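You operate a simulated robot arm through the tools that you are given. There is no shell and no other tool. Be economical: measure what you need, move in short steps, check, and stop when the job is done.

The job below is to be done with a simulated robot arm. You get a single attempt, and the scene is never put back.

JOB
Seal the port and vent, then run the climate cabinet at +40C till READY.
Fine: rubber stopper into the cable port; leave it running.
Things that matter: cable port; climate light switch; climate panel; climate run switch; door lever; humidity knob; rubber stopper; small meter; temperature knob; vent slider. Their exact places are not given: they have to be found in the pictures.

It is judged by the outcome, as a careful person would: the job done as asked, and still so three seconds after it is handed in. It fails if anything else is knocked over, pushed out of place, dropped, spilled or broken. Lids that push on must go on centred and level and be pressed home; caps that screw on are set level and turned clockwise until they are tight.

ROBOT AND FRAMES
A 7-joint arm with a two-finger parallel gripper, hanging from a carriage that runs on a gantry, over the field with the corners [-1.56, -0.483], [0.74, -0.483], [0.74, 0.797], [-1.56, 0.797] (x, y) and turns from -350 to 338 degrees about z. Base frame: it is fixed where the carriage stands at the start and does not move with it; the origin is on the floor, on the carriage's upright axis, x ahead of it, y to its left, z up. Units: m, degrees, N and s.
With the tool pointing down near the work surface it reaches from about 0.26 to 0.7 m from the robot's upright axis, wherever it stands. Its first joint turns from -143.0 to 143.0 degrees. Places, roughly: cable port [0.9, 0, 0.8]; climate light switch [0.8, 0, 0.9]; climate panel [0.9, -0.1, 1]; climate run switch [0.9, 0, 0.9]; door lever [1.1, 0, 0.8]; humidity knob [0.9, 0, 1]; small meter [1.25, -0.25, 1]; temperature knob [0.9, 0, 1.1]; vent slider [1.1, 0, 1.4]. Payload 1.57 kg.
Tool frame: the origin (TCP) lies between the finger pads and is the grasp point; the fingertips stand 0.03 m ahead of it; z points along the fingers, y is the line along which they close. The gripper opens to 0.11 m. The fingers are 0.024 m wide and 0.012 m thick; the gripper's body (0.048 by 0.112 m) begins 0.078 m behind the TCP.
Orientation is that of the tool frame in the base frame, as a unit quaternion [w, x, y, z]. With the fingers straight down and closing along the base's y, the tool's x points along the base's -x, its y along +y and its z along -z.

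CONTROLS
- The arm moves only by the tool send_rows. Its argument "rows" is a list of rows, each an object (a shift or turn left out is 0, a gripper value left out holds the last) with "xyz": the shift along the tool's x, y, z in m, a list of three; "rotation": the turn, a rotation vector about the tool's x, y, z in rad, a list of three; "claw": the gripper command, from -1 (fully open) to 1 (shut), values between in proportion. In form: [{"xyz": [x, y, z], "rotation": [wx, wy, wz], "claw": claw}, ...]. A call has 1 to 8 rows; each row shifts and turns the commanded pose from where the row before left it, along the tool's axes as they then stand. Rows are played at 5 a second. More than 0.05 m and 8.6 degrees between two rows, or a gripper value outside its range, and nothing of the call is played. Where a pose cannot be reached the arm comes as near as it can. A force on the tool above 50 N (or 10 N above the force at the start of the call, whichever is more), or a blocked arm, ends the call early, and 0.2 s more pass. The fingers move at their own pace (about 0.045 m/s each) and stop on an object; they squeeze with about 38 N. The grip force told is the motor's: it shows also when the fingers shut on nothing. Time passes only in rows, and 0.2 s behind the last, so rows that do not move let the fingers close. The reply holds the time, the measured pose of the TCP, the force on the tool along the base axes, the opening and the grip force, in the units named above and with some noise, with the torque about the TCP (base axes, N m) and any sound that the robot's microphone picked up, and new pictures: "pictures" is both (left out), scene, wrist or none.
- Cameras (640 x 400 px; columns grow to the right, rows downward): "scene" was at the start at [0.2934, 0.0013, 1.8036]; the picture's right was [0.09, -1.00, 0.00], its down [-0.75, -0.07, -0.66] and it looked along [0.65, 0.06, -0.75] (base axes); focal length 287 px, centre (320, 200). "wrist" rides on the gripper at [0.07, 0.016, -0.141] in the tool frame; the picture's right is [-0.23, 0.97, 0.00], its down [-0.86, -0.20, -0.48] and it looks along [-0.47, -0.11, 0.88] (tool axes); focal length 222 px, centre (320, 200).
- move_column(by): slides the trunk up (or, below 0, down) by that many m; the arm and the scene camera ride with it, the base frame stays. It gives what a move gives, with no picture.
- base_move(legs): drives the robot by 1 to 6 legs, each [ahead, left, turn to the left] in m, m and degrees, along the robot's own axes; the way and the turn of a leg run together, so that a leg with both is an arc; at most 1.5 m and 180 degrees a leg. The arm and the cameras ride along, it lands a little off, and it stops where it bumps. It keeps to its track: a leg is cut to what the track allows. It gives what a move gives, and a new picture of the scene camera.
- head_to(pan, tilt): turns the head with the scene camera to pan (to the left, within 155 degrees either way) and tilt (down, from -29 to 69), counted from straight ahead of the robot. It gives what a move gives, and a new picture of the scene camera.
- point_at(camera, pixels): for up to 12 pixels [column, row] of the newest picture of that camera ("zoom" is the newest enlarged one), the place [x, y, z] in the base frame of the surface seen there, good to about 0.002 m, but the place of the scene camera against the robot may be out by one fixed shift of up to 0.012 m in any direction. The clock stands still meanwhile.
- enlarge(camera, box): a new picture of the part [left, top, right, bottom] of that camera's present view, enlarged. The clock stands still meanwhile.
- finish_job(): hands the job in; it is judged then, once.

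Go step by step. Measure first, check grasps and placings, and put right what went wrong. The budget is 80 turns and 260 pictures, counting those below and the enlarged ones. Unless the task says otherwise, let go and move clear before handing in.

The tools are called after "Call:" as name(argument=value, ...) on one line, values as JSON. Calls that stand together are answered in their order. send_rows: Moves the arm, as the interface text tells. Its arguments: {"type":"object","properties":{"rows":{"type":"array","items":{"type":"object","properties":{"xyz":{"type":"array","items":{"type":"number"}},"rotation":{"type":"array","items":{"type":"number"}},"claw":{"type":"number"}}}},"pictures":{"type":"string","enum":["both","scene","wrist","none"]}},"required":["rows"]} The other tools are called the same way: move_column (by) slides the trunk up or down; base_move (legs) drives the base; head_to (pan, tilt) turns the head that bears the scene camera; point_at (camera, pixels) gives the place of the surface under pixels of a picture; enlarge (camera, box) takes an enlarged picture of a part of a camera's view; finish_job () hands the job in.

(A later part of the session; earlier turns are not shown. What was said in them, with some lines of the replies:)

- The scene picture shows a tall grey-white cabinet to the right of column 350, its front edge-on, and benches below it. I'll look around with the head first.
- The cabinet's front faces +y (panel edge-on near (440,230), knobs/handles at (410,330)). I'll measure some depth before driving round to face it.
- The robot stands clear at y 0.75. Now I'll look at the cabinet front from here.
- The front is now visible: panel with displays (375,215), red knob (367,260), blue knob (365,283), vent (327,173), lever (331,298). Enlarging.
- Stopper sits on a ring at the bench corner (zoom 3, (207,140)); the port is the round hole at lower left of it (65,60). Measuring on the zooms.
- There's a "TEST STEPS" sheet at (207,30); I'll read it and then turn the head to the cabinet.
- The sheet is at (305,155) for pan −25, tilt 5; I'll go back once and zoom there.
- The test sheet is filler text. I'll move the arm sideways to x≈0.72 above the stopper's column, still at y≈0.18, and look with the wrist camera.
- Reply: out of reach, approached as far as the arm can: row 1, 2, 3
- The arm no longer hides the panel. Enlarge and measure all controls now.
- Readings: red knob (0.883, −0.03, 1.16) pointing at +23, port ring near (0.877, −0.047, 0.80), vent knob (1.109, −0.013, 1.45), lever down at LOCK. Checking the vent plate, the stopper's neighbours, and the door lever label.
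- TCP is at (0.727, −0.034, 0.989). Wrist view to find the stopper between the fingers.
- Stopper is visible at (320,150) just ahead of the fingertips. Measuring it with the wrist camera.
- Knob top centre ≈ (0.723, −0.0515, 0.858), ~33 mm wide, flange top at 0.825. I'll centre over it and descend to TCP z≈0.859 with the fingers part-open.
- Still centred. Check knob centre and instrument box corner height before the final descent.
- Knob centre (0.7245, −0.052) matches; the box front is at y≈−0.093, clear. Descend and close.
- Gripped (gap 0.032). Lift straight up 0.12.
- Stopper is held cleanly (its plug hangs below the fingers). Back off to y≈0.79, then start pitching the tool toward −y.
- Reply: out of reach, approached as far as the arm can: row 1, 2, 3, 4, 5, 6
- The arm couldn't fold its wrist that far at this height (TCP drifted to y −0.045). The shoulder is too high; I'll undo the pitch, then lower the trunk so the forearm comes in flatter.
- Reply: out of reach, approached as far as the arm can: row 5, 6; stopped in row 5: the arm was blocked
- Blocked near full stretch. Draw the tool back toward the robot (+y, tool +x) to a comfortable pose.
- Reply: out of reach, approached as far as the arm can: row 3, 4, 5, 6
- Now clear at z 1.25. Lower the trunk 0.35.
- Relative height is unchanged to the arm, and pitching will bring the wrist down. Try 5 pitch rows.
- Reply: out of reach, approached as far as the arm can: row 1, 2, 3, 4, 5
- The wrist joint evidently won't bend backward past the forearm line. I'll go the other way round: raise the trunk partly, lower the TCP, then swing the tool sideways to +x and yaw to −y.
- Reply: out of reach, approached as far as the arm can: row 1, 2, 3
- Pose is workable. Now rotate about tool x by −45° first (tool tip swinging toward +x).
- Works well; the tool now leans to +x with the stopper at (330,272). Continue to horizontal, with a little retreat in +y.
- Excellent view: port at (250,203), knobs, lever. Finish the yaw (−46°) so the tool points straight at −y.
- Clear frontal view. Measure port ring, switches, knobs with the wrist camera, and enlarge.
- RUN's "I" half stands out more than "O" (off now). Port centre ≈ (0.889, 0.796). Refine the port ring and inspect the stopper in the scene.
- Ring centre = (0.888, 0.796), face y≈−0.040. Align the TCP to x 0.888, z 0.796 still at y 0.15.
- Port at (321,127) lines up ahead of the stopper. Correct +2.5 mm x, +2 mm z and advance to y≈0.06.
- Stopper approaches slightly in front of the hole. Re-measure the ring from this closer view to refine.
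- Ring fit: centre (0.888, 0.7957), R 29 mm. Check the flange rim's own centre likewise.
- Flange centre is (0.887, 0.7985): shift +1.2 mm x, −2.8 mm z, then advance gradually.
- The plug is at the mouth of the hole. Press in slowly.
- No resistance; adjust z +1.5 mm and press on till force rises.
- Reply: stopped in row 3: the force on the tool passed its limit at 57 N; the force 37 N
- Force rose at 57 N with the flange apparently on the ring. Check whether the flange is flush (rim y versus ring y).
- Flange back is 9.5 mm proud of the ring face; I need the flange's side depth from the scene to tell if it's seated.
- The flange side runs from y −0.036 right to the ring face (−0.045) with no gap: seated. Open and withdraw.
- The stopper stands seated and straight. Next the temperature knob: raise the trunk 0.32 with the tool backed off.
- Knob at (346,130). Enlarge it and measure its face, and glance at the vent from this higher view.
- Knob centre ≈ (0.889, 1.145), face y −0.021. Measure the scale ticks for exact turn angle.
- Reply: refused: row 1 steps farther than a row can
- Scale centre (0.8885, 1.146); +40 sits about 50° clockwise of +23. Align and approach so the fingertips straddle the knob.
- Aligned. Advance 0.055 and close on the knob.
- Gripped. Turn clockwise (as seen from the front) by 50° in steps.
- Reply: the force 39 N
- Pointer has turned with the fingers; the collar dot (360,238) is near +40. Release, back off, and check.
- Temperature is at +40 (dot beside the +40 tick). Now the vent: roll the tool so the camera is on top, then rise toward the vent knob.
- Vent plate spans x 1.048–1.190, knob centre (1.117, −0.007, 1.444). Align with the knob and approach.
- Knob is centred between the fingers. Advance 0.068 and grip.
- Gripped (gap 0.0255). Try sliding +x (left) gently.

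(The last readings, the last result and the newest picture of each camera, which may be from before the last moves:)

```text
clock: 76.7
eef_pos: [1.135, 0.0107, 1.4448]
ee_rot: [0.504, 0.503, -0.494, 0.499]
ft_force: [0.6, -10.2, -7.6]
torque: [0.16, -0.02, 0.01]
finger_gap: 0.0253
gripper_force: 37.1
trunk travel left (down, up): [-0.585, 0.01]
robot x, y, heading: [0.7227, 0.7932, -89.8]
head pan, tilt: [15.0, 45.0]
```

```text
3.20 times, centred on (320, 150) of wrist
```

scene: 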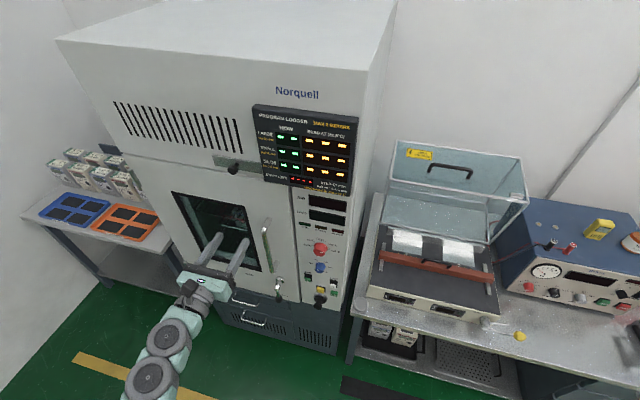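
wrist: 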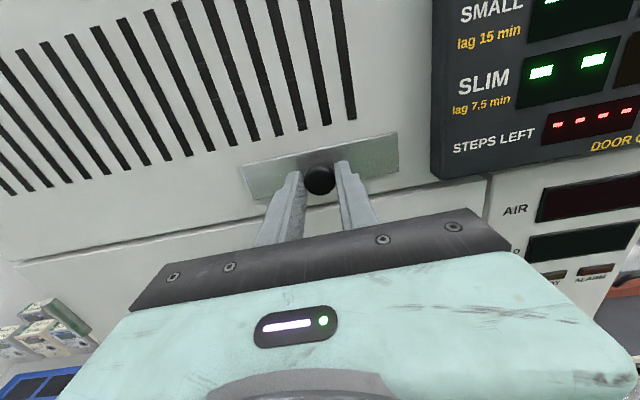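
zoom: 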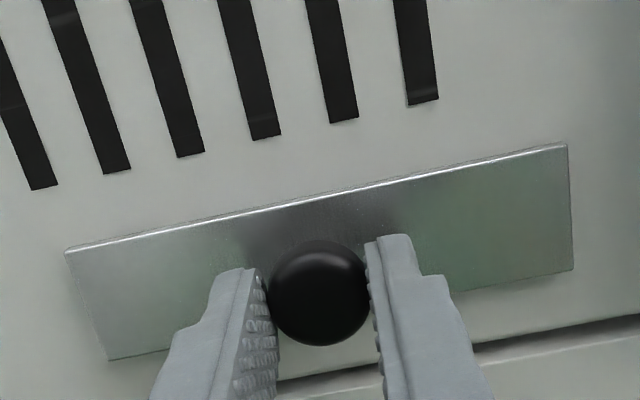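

The whole plate slid with it (+16 mm). Continue left to the end stop.

Call:
send_rows(rows=[{"xyz": [0, -0.008, 0]}, {"xyz": [0, -0.008, 0]}, {"xyz": [0, -0.008, 0]}, {"xyz": [0, -0.008, 0]}, {}], pictures="wrist")

```text
clock: 77.9
eef_pos: [1.1656, 0.0106, 1.4444]
ee_rot: [0.505, 0.502, -0.495, 0.498]
ft_force: [0.8, -24.2, -13.8]
torque: [0.11, 0.06, 0.01]
finger_gap: 0.0253
gripper_force: 36.8
trunk travel left (down, up): [-0.585, 0.01]
robot x, y, heading: [0.7206, 0.7929, -90.2]
head pan, tilt: [15.0, 45.0]
```

wrist: 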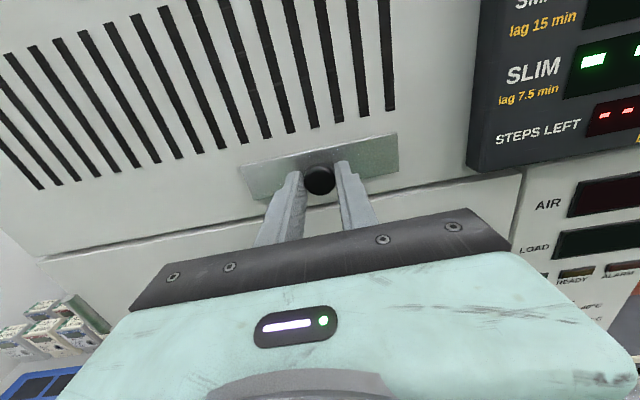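

Still sliding. Ease forward 2 mm and go on to the stop.

Call:
send_rows(rows=[{"xyz": [0.001, 0, 0.003]}, {"xyz": [0, -0.008, 0]}, {"xyz": [0, -0.008, 0]}, {"xyz": [0, -0.008, 0]}, {"xyz": [0, -0.008, 0]}, {}], pictures="both")

```text
clock: 78.6
eef_pos: [1.1708, 0.0091, 1.445]
ee_rot: [0.51, 0.498, -0.498, 0.494]
ft_force: [-16.4, 24.6, -1.2]
torque: [0.48, 0.05, -0.61]
finger_gap: 0.0256
gripper_force: 36.5
trunk travel left (down, up): [-0.585, 0.01]
robot x, y, heading: [0.7256, 0.7959, -90.1]
head pan, tilt: [15.0, 45.0]
stopped in row 3: the force on the tool passed its limit at 65 N (the readings are from after the stop); the commanded pose is now the measured one
```

scene: 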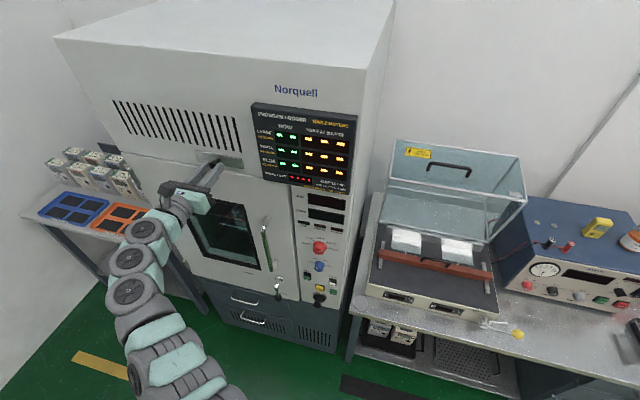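
wrist: 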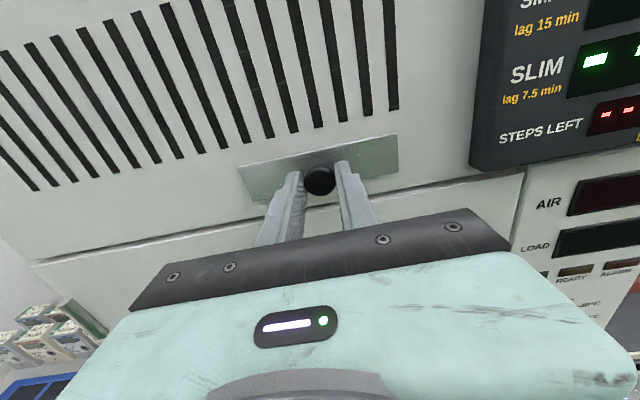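

End stop reached (~50 mm of travel). Look for labels uncovered by the plate.

Call:
enlarge(camera="wrist", box=[220, 90, 540, 230])

Call:
enlarge(camera="scene", box=[190, 130, 270, 185])

```text
2.00 times, centred on (380, 160) of wrist
```

zoom: 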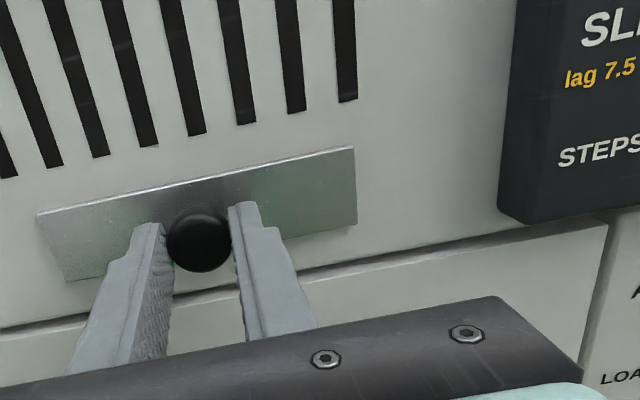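

```text
7.27 times, centred on (230, 158) of scene
```

zoom: 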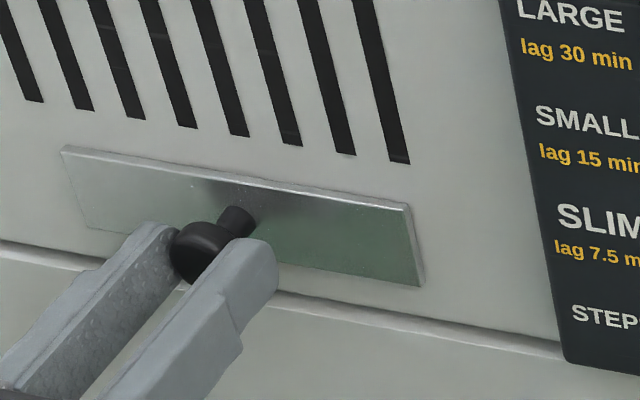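

No labels; the slider started at one end and is now at the other. Release and back off; the READY/ALARM lamps will verify it.

Call:
send_rows(rows=[{"claw": 0.3}, {"claw": 0.1}, {}, {"xyz": [0, 0, -0.04]}, {"xyz": [0, 0, -0.04]}, {"xyz": [0, 0, -0.04]}, {}], pictures="wrist")

```text
clock: 80.2
eef_pos: [1.1767, 0.1285, 1.4448]
ee_rot: [0.51, 0.498, -0.496, 0.496]
ft_force: [-0.2, 0.1, -0.1]
torque: [0.0, 0.03, -0.01]
finger_gap: 0.0493
gripper_force: 0.1
trunk travel left (down, up): [-0.585, 0.01]
robot x, y, heading: [0.7228, 0.7922, -89.9]
head pan, tilt: [15.0, 45.0]
```

wrist: 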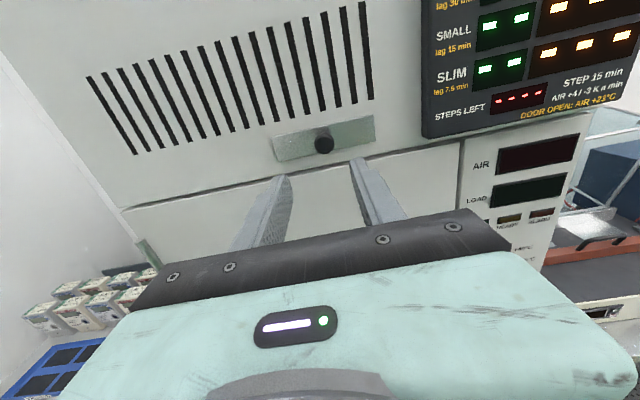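

Slider stays. Next RUN: close fingers, lower the trunk 0.31 and move toward x 0.935, z 0.951.

Call:
send_rows(rows=[{"xyz": [0, 0, -0.03], "claw": 1}, {}, {}], pictures="none")

Call:
move_column(by=-0.31)

Call:
send_rows(rows=[{"xyz": [-0.026, 0.034, 0]}, {"xyz": [-0.026, 0.034, 0]}, {"xyz": [-0.026, 0.034, 0]}, {"xyz": [-0.026, 0.034, 0]}, {"xyz": [-0.026, 0.034, 0]}, {"xyz": [-0.026, 0.034, 0]}, {"xyz": [-0.015, 0.034, 0]}, {}], pictures="both")

```text
clock: 81.0
eef_pos: [1.1773, 0.1574, 1.4447]
ee_rot: [0.51, 0.497, -0.496, 0.496]
ft_force: [0.1, 0.0, 0.4]
torque: [-0.01, -0.01, -0.01]
finger_gap: 0.0
gripper_force: 11.5
trunk travel left (down, up): [-0.585, 0.01]
robot x, y, heading: [0.723, 0.7911, -89.8]
head pan, tilt: [15.0, 45.0]
```

```text
clock: 84.1
eef_pos: [1.1762, 0.1577, 1.1354]
ee_rot: [0.511, 0.497, -0.497, 0.495]
ft_force: [0.1, -0.2, 0.7]
torque: [0.01, 0.01, 0.0]
finger_gap: 0.0
gripper_force: 21.9
trunk travel left (down, up): [-0.275, 0.32]
robot x, y, heading: [0.7255, 0.7959, -89.9]
head pan, tilt: [15.0, 45.0]
```

```text
clock: 85.9
eef_pos: [0.9355, 0.1585, 0.9669]
ee_rot: [0.509, 0.497, -0.497, 0.496]
ft_force: [-0.4, -0.2, 0.0]
torque: [-0.04, 0.02, 0.0]
finger_gap: 0.0
gripper_force: 21.2
trunk travel left (down, up): [-0.275, 0.32]
robot x, y, heading: [0.7216, 0.7939, -90.0]
head pan, tilt: [15.0, 45.0]
```

scene: 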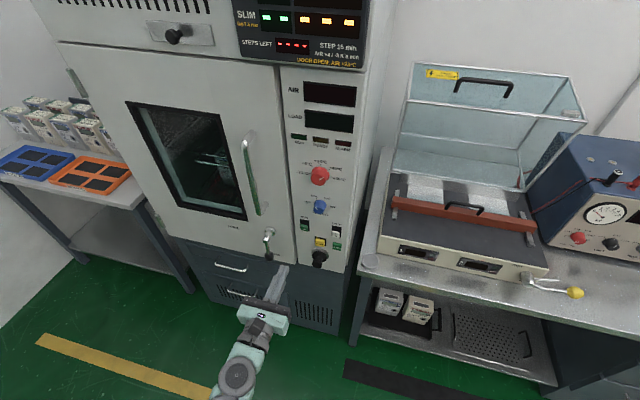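
wrist: 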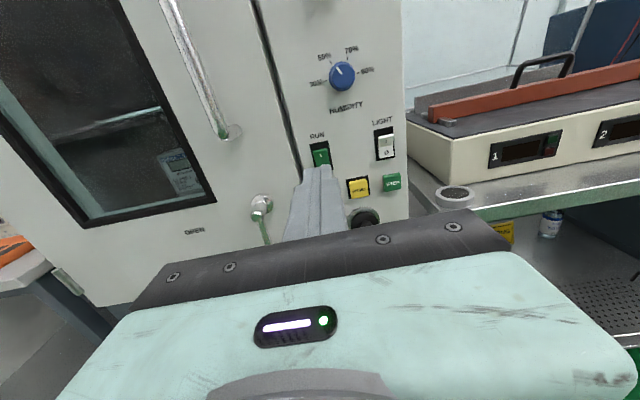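

RUN's I half is visible at (320,154). Measure and advance.

Call:
enlarge(camera="wrist", box=[280, 130, 400, 205])

Call:
point_at(camera="wrist", pixels=[[314, 152], [320, 154], [326, 153], [320, 149], [320, 160], [320, 145], [391, 182], [386, 182], [396, 181], [391, 176], [391, 188]])

```text
5.33 times, centred on (340, 168) of wrist
```

zoom: 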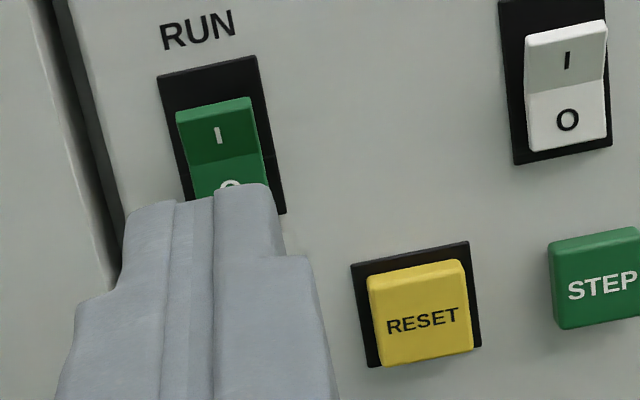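

```text
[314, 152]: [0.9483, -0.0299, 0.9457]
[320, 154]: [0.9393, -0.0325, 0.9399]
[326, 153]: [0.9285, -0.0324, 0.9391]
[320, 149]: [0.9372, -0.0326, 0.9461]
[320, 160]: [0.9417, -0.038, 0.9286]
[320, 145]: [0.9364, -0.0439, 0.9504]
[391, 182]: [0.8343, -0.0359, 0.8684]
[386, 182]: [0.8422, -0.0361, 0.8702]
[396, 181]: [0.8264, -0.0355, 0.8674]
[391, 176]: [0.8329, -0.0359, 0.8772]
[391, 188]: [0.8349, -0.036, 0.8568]
```

I half: x 0.938, z 0.935–0.949. Align to z 0.952 and approach.

Call:
send_rows(rows=[{"xyz": [-0.015, -0.0025, 0.03]}, {"xyz": [0, 0, 0.045]}, {"xyz": [0, 0, 0.045]}, {"xyz": [0, 0, 0.025]}, {}, {}], pictures="wrist")

Call:
enlarge(camera="scene", box=[280, 195, 360, 255])

```text
clock: 87.3
eef_pos: [0.9371, 0.0127, 0.9533]
ee_rot: [0.51, 0.498, -0.497, 0.496]
ft_force: [-0.3, 1.0, -0.4]
torque: [0.02, 0.04, 0.0]
finger_gap: 0.0001
gripper_force: 21.4
trunk travel left (down, up): [-0.275, 0.32]
robot x, y, heading: [0.7229, 0.7937, -90.1]
head pan, tilt: [15.0, 45.0]
```

wrist: 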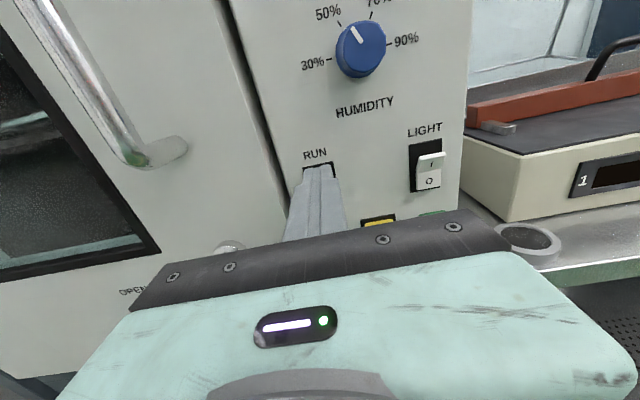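

```text
6.67 times, centred on (320, 225) of scene
```

zoom: 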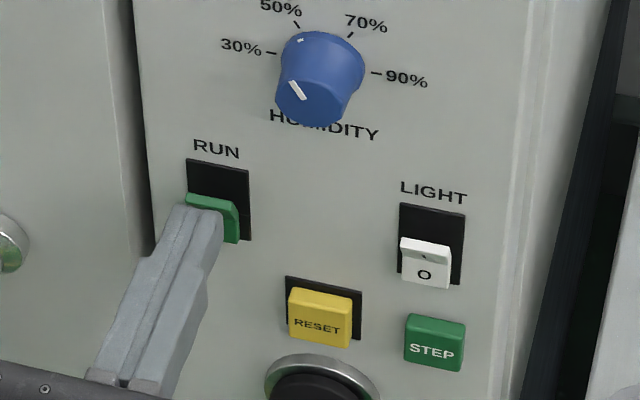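

Fingertips are ~12 mm short of the I half. Press in gently.

Call:
send_rows(rows=[{"xyz": [0, 0, 0.006]}, {"xyz": [0, 0, 0.005]}, {"xyz": [0, 0, 0.004]}, {"xyz": [0, 0, 0.004]}, {"xyz": [0, 0, 0.003]}, {}], pictures="none")

Call:
send_rows(rows=[{"xyz": [0, 0, -0.03]}, {"xyz": [0, 0, -0.04]}, {"xyz": [0, 0, -0.03]}, {}], pictures="both")

Call:
enlarge(camera="scene", box=[270, 70, 370, 255])

```text
clock: 88.7
eef_pos: [0.9375, -0.0077, 0.9551]
ee_rot: [0.51, 0.498, -0.496, 0.496]
ft_force: [-2.3, 14.0, 8.7]
torque: [-0.12, -0.05, 0.03]
finger_gap: 0.0002
gripper_force: 21.9
trunk travel left (down, up): [-0.275, 0.32]
robot x, y, heading: [0.7266, 0.7918, -90.0]
head pan, tilt: [15.0, 45.0]
```

```text
clock: 89.7
eef_pos: [0.9392, 0.0917, 0.955]
ee_rot: [0.511, 0.498, -0.496, 0.496]
ft_force: [0.1, 0.9, 0.2]
torque: [-0.02, 0.02, 0.0]
finger_gap: 0.0001
gripper_force: 21.1
trunk travel left (down, up): [-0.275, 0.32]
robot x, y, heading: [0.7224, 0.7919, -89.8]
head pan, tilt: [15.0, 45.0]
```

scene: 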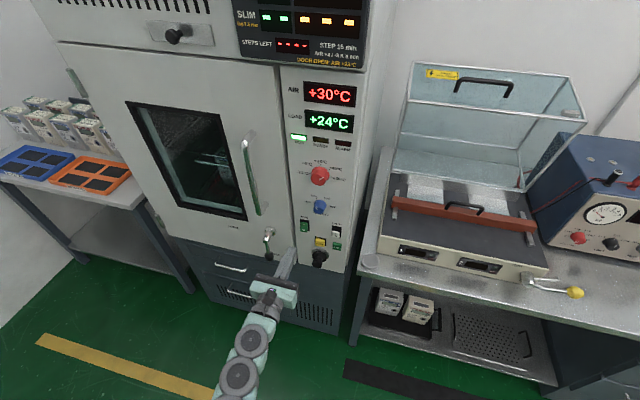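
wrist: 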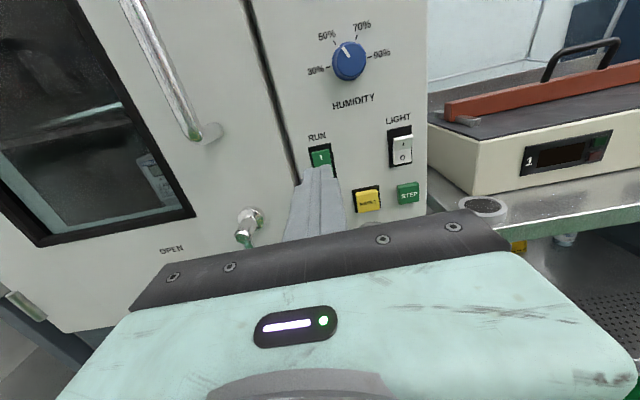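

```text
2.16 times, centred on (320, 162) of scene
```

zoom: 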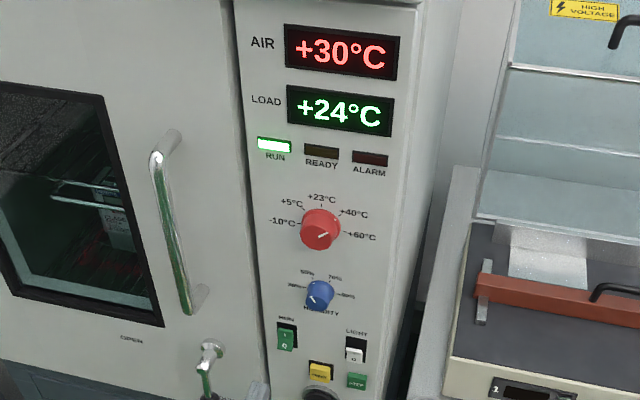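

RUN lamp lit, AIR +30 and LOAD +24 rising. Retreat a bit and wait.

Call:
send_rows(rows=[{"xyz": [0, 0, -0.04]}, {}, {}, {}, {}, {}, {}, {}], pictures="none")

Call:
send_rows(rows=[{}, {}, {}, {}, {}, {}, {}, {}], pictures="scene")

Call:
enlarge(camera="scene", box=[230, 0, 370, 160])

```text
clock: 91.5
eef_pos: [0.9395, 0.1317, 0.9534]
ee_rot: [0.51, 0.498, -0.496, 0.496]
ft_force: [-0.3, -0.4, -0.5]
torque: [-0.02, 0.01, -0.01]
finger_gap: 0.0
gripper_force: 21.2
trunk travel left (down, up): [-0.275, 0.32]
robot x, y, heading: [0.7213, 0.796, -89.9]
head pan, tilt: [15.0, 45.0]
```

```text
clock: 93.3
eef_pos: [0.9398, 0.1316, 0.954]
ee_rot: [0.51, 0.497, -0.497, 0.496]
ft_force: [0.1, 0.2, 0.3]
torque: [0.01, -0.01, -0.01]
finger_gap: 0.0002
gripper_force: 20.7
trunk travel left (down, up): [-0.275, 0.32]
robot x, y, heading: [0.7235, 0.7943, -90.2]
head pan, tilt: [15.0, 45.0]
```

scene: 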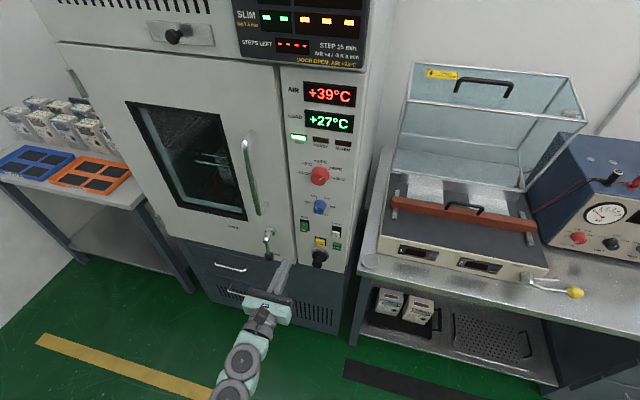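

```text
2.50 times, centred on (300, 80) of scene
```

zoom: 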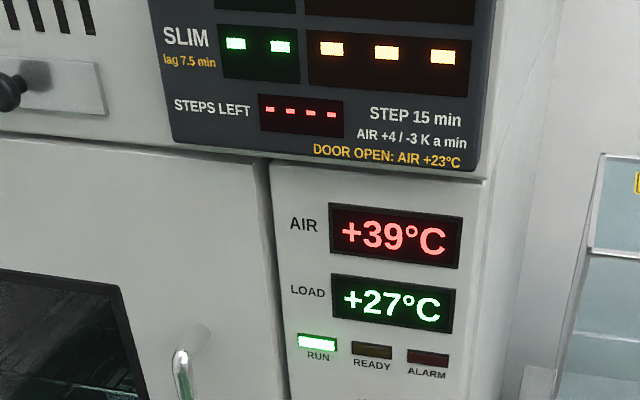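

Air +39, load +27. Keep waiting.

Call:
send_rows(rows=[{}, {}, {}, {}, {}, {}, {}, {}], pictures="none")

Call:
send_rows(rows=[{}, {}, {}, {}, {}, {}, {}, {}], pictures="none")

Call:
send_rows(rows=[{}, {}, {}, {}, {}, {}, {}, {}], pictures="none")

Call:
send_rows(rows=[{}, {}, {}, {}, {}, {}, {}, {}], pictures="scene")

Call:
enlarge(camera="scene", box=[270, 70, 370, 160])

```text
clock: 95.1
eef_pos: [0.9402, 0.1329, 0.9551]
ee_rot: [0.51, 0.497, -0.497, 0.496]
ft_force: [-0.4, -0.5, 0.1]
torque: [0.01, 0.01, -0.03]
finger_gap: 0.0001
gripper_force: 21.7
trunk travel left (down, up): [-0.275, 0.32]
robot x, y, heading: [0.7294, 0.7924, -90.1]
head pan, tilt: [15.0, 45.0]
```

```text
clock: 96.9
eef_pos: [0.9397, 0.1326, 0.9548]
ee_rot: [0.509, 0.498, -0.496, 0.496]
ft_force: [-0.4, -0.5, 0.1]
torque: [0.05, -0.01, 0.0]
finger_gap: 0.0002
gripper_force: 21.4
trunk travel left (down, up): [-0.275, 0.32]
robot x, y, heading: [0.7221, 0.794, -89.7]
head pan, tilt: [15.0, 45.0]
```

```text
clock: 98.7
eef_pos: [0.9402, 0.1323, 0.9548]
ee_rot: [0.509, 0.498, -0.497, 0.496]
ft_force: [0.5, -0.3, 0.4]
torque: [-0.02, 0.02, 0.01]
finger_gap: 0.0
gripper_force: 21.5
trunk travel left (down, up): [-0.275, 0.32]
robot x, y, heading: [0.7248, 0.7953, -90.2]
head pan, tilt: [15.0, 45.0]
```

```text
clock: 100.5
eef_pos: [0.9392, 0.1308, 0.9539]
ee_rot: [0.511, 0.497, -0.496, 0.496]
ft_force: [-0.3, -0.3, 0.2]
torque: [0.0, -0.04, 0.0]
finger_gap: 0.0001
gripper_force: 21.2
trunk travel left (down, up): [-0.275, 0.32]
robot x, y, heading: [0.7234, 0.792, -89.8]
head pan, tilt: [15.0, 45.0]
```

scene: 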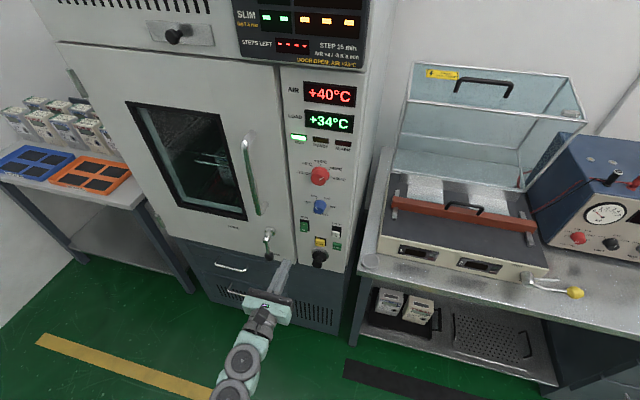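

```text
4.44 times, centred on (320, 115) of scene
```

zoom: 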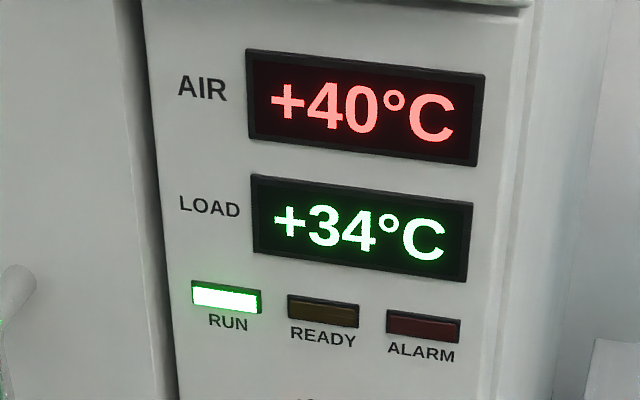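

Air holds +40, load +34 and climbing. Wait longer.

Call:
send_rows(rows=[{}, {}, {}, {}, {}, {}, {}, {}], pictures="none")

Call:
send_rows(rows=[{}, {}, {}, {}, {}, {}, {}, {}], pictures="none")

Call:
send_rows(rows=[{}, {}, {}, {}, {}, {}, {}, {}], pictures="none")

Call:
send_rows(rows=[{}, {}, {}, {}, {}, {}, {}, {}], pictures="none")

Call:
send_rows(rows=[{}, {}, {}, {}, {}, {}, {}, {}], pictures="none")

Call:
send_rows(rows=[{}, {}, {}, {}, {}, {}, {}, {}], pictures="scene")

Call:
enlarge(camera="scene", box=[270, 70, 370, 160])

```text
clock: 102.3
eef_pos: [0.94, 0.1319, 0.9544]
ee_rot: [0.51, 0.498, -0.496, 0.496]
ft_force: [0.2, -0.6, 0.9]
torque: [0.02, -0.02, -0.01]
finger_gap: 0.0
gripper_force: 21.6
trunk travel left (down, up): [-0.275, 0.32]
robot x, y, heading: [0.7227, 0.7938, -89.9]
head pan, tilt: [15.0, 45.0]
```

```text
clock: 104.1
eef_pos: [0.9399, 0.1313, 0.9541]
ee_rot: [0.511, 0.497, -0.497, 0.495]
ft_force: [0.5, 0.6, 0.1]
torque: [0.03, 0.02, -0.01]
finger_gap: 0.0001
gripper_force: 21.2
trunk travel left (down, up): [-0.275, 0.32]
robot x, y, heading: [0.7246, 0.7921, -90.0]
head pan, tilt: [15.0, 45.0]
```

```text
clock: 105.9
eef_pos: [0.9402, 0.1317, 0.9549]
ee_rot: [0.51, 0.498, -0.497, 0.496]
ft_force: [0.3, 0.7, 0.2]
torque: [-0.01, -0.01, 0.01]
finger_gap: 0.0
gripper_force: 20.9
trunk travel left (down, up): [-0.275, 0.32]
robot x, y, heading: [0.7228, 0.7939, -90.1]
head pan, tilt: [15.0, 45.0]
```

```text
clock: 107.7
eef_pos: [0.9403, 0.1328, 0.9537]
ee_rot: [0.51, 0.497, -0.497, 0.496]
ft_force: [0.0, 0.6, 0.3]
torque: [0.02, 0.04, 0.01]
finger_gap: 0.0
gripper_force: 20.8
trunk travel left (down, up): [-0.275, 0.32]
robot x, y, heading: [0.7244, 0.7929, -90.0]
head pan, tilt: [15.0, 45.0]
```

```text
clock: 109.5
eef_pos: [0.9399, 0.1321, 0.9531]
ee_rot: [0.509, 0.498, -0.497, 0.496]
ft_force: [0.3, -0.2, 0.5]
torque: [-0.01, 0.03, 0.0]
finger_gap: 0.0
gripper_force: 21.4
trunk travel left (down, up): [-0.275, 0.32]
robot x, y, heading: [0.724, 0.7919, -90.1]
head pan, tilt: [15.0, 45.0]
```

```text
clock: 111.3
eef_pos: [0.9399, 0.1305, 0.9533]
ee_rot: [0.51, 0.497, -0.496, 0.496]
ft_force: [-0.4, -0.2, -0.6]
torque: [0.02, -0.01, -0.02]
finger_gap: 0.0
gripper_force: 21.2
trunk travel left (down, up): [-0.275, 0.32]
robot x, y, heading: [0.7239, 0.7916, -89.8]
head pan, tilt: [15.0, 45.0]
```

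scene: 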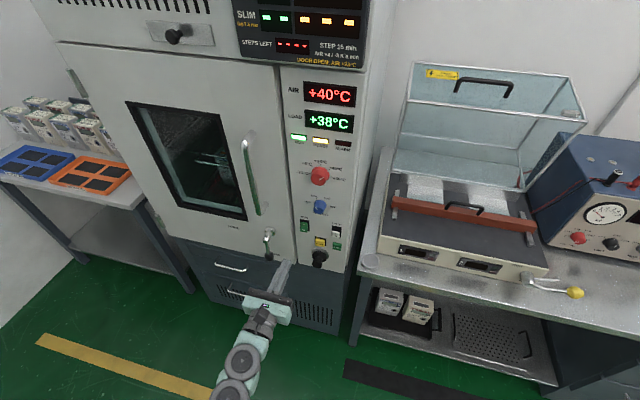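

```text
4.44 times, centred on (320, 115) of scene
```

zoom: 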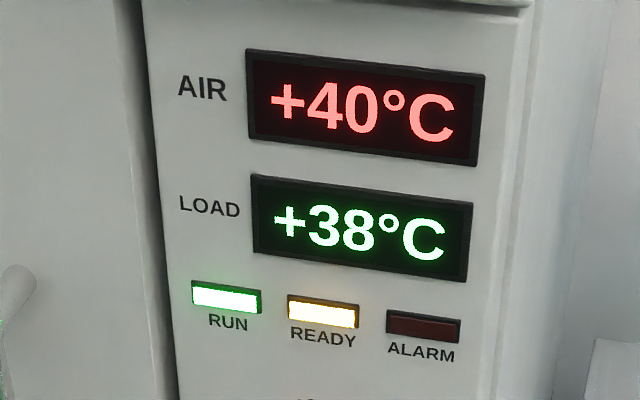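

READY is lit with air +40. Before handing in, verify the vent slider's position numerically and stopper/RUN states.

Call:
enlarge(camera="scene", box=[140, 10, 220, 60])

Call:
point_at(camera="zoom", pixels=[[258, 212], [90, 110], [600, 260], [595, 130], [100, 220], [400, 200]])

Call:
enlarge(camera="scene", box=[280, 195, 360, 275])

```text
8.00 times, centred on (180, 35) of scene
```

zoom: 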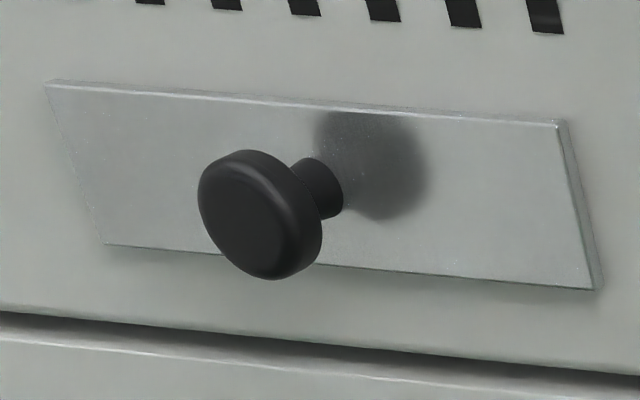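

```text
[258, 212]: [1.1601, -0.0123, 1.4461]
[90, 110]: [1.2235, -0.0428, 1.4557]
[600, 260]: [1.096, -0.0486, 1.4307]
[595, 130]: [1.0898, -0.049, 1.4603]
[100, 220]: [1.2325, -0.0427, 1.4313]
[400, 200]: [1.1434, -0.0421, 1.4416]
```

```text
5.00 times, centred on (320, 235) of scene
```

zoom: 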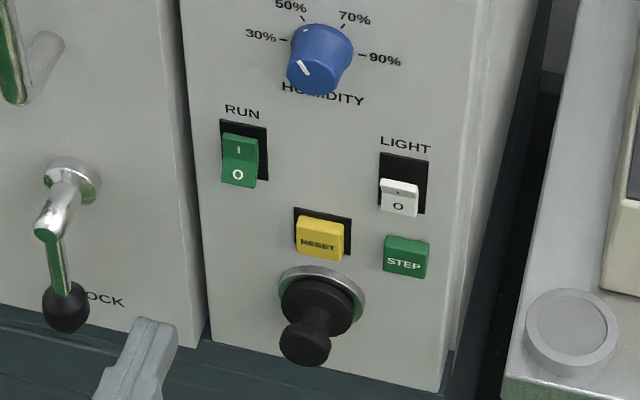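

Everything checks: slider moved a full 50 mm to its stop, stopper seated, lever at LOCK, RUN on "I", READY lit, arm clear. Handing in.

Call:
finish_job()

```text
The job is handed in.
```

The cabinet is running at +40C with READY lit. When I handed in, air read +40, load read +38, and there was no alarm.

- **Cable port:** the stopper is seated flush in the port.
- **Vent:** I slid it from where it started to its end stop, about 50 mm. There are no open/closed markings, so I assumed it started open and that this end is closed. READY came up, but that doesn't prove the vent is shut.
- **Door and arm:** the door lever was already at LOCK and I left it there. The arm is clear of the panel.
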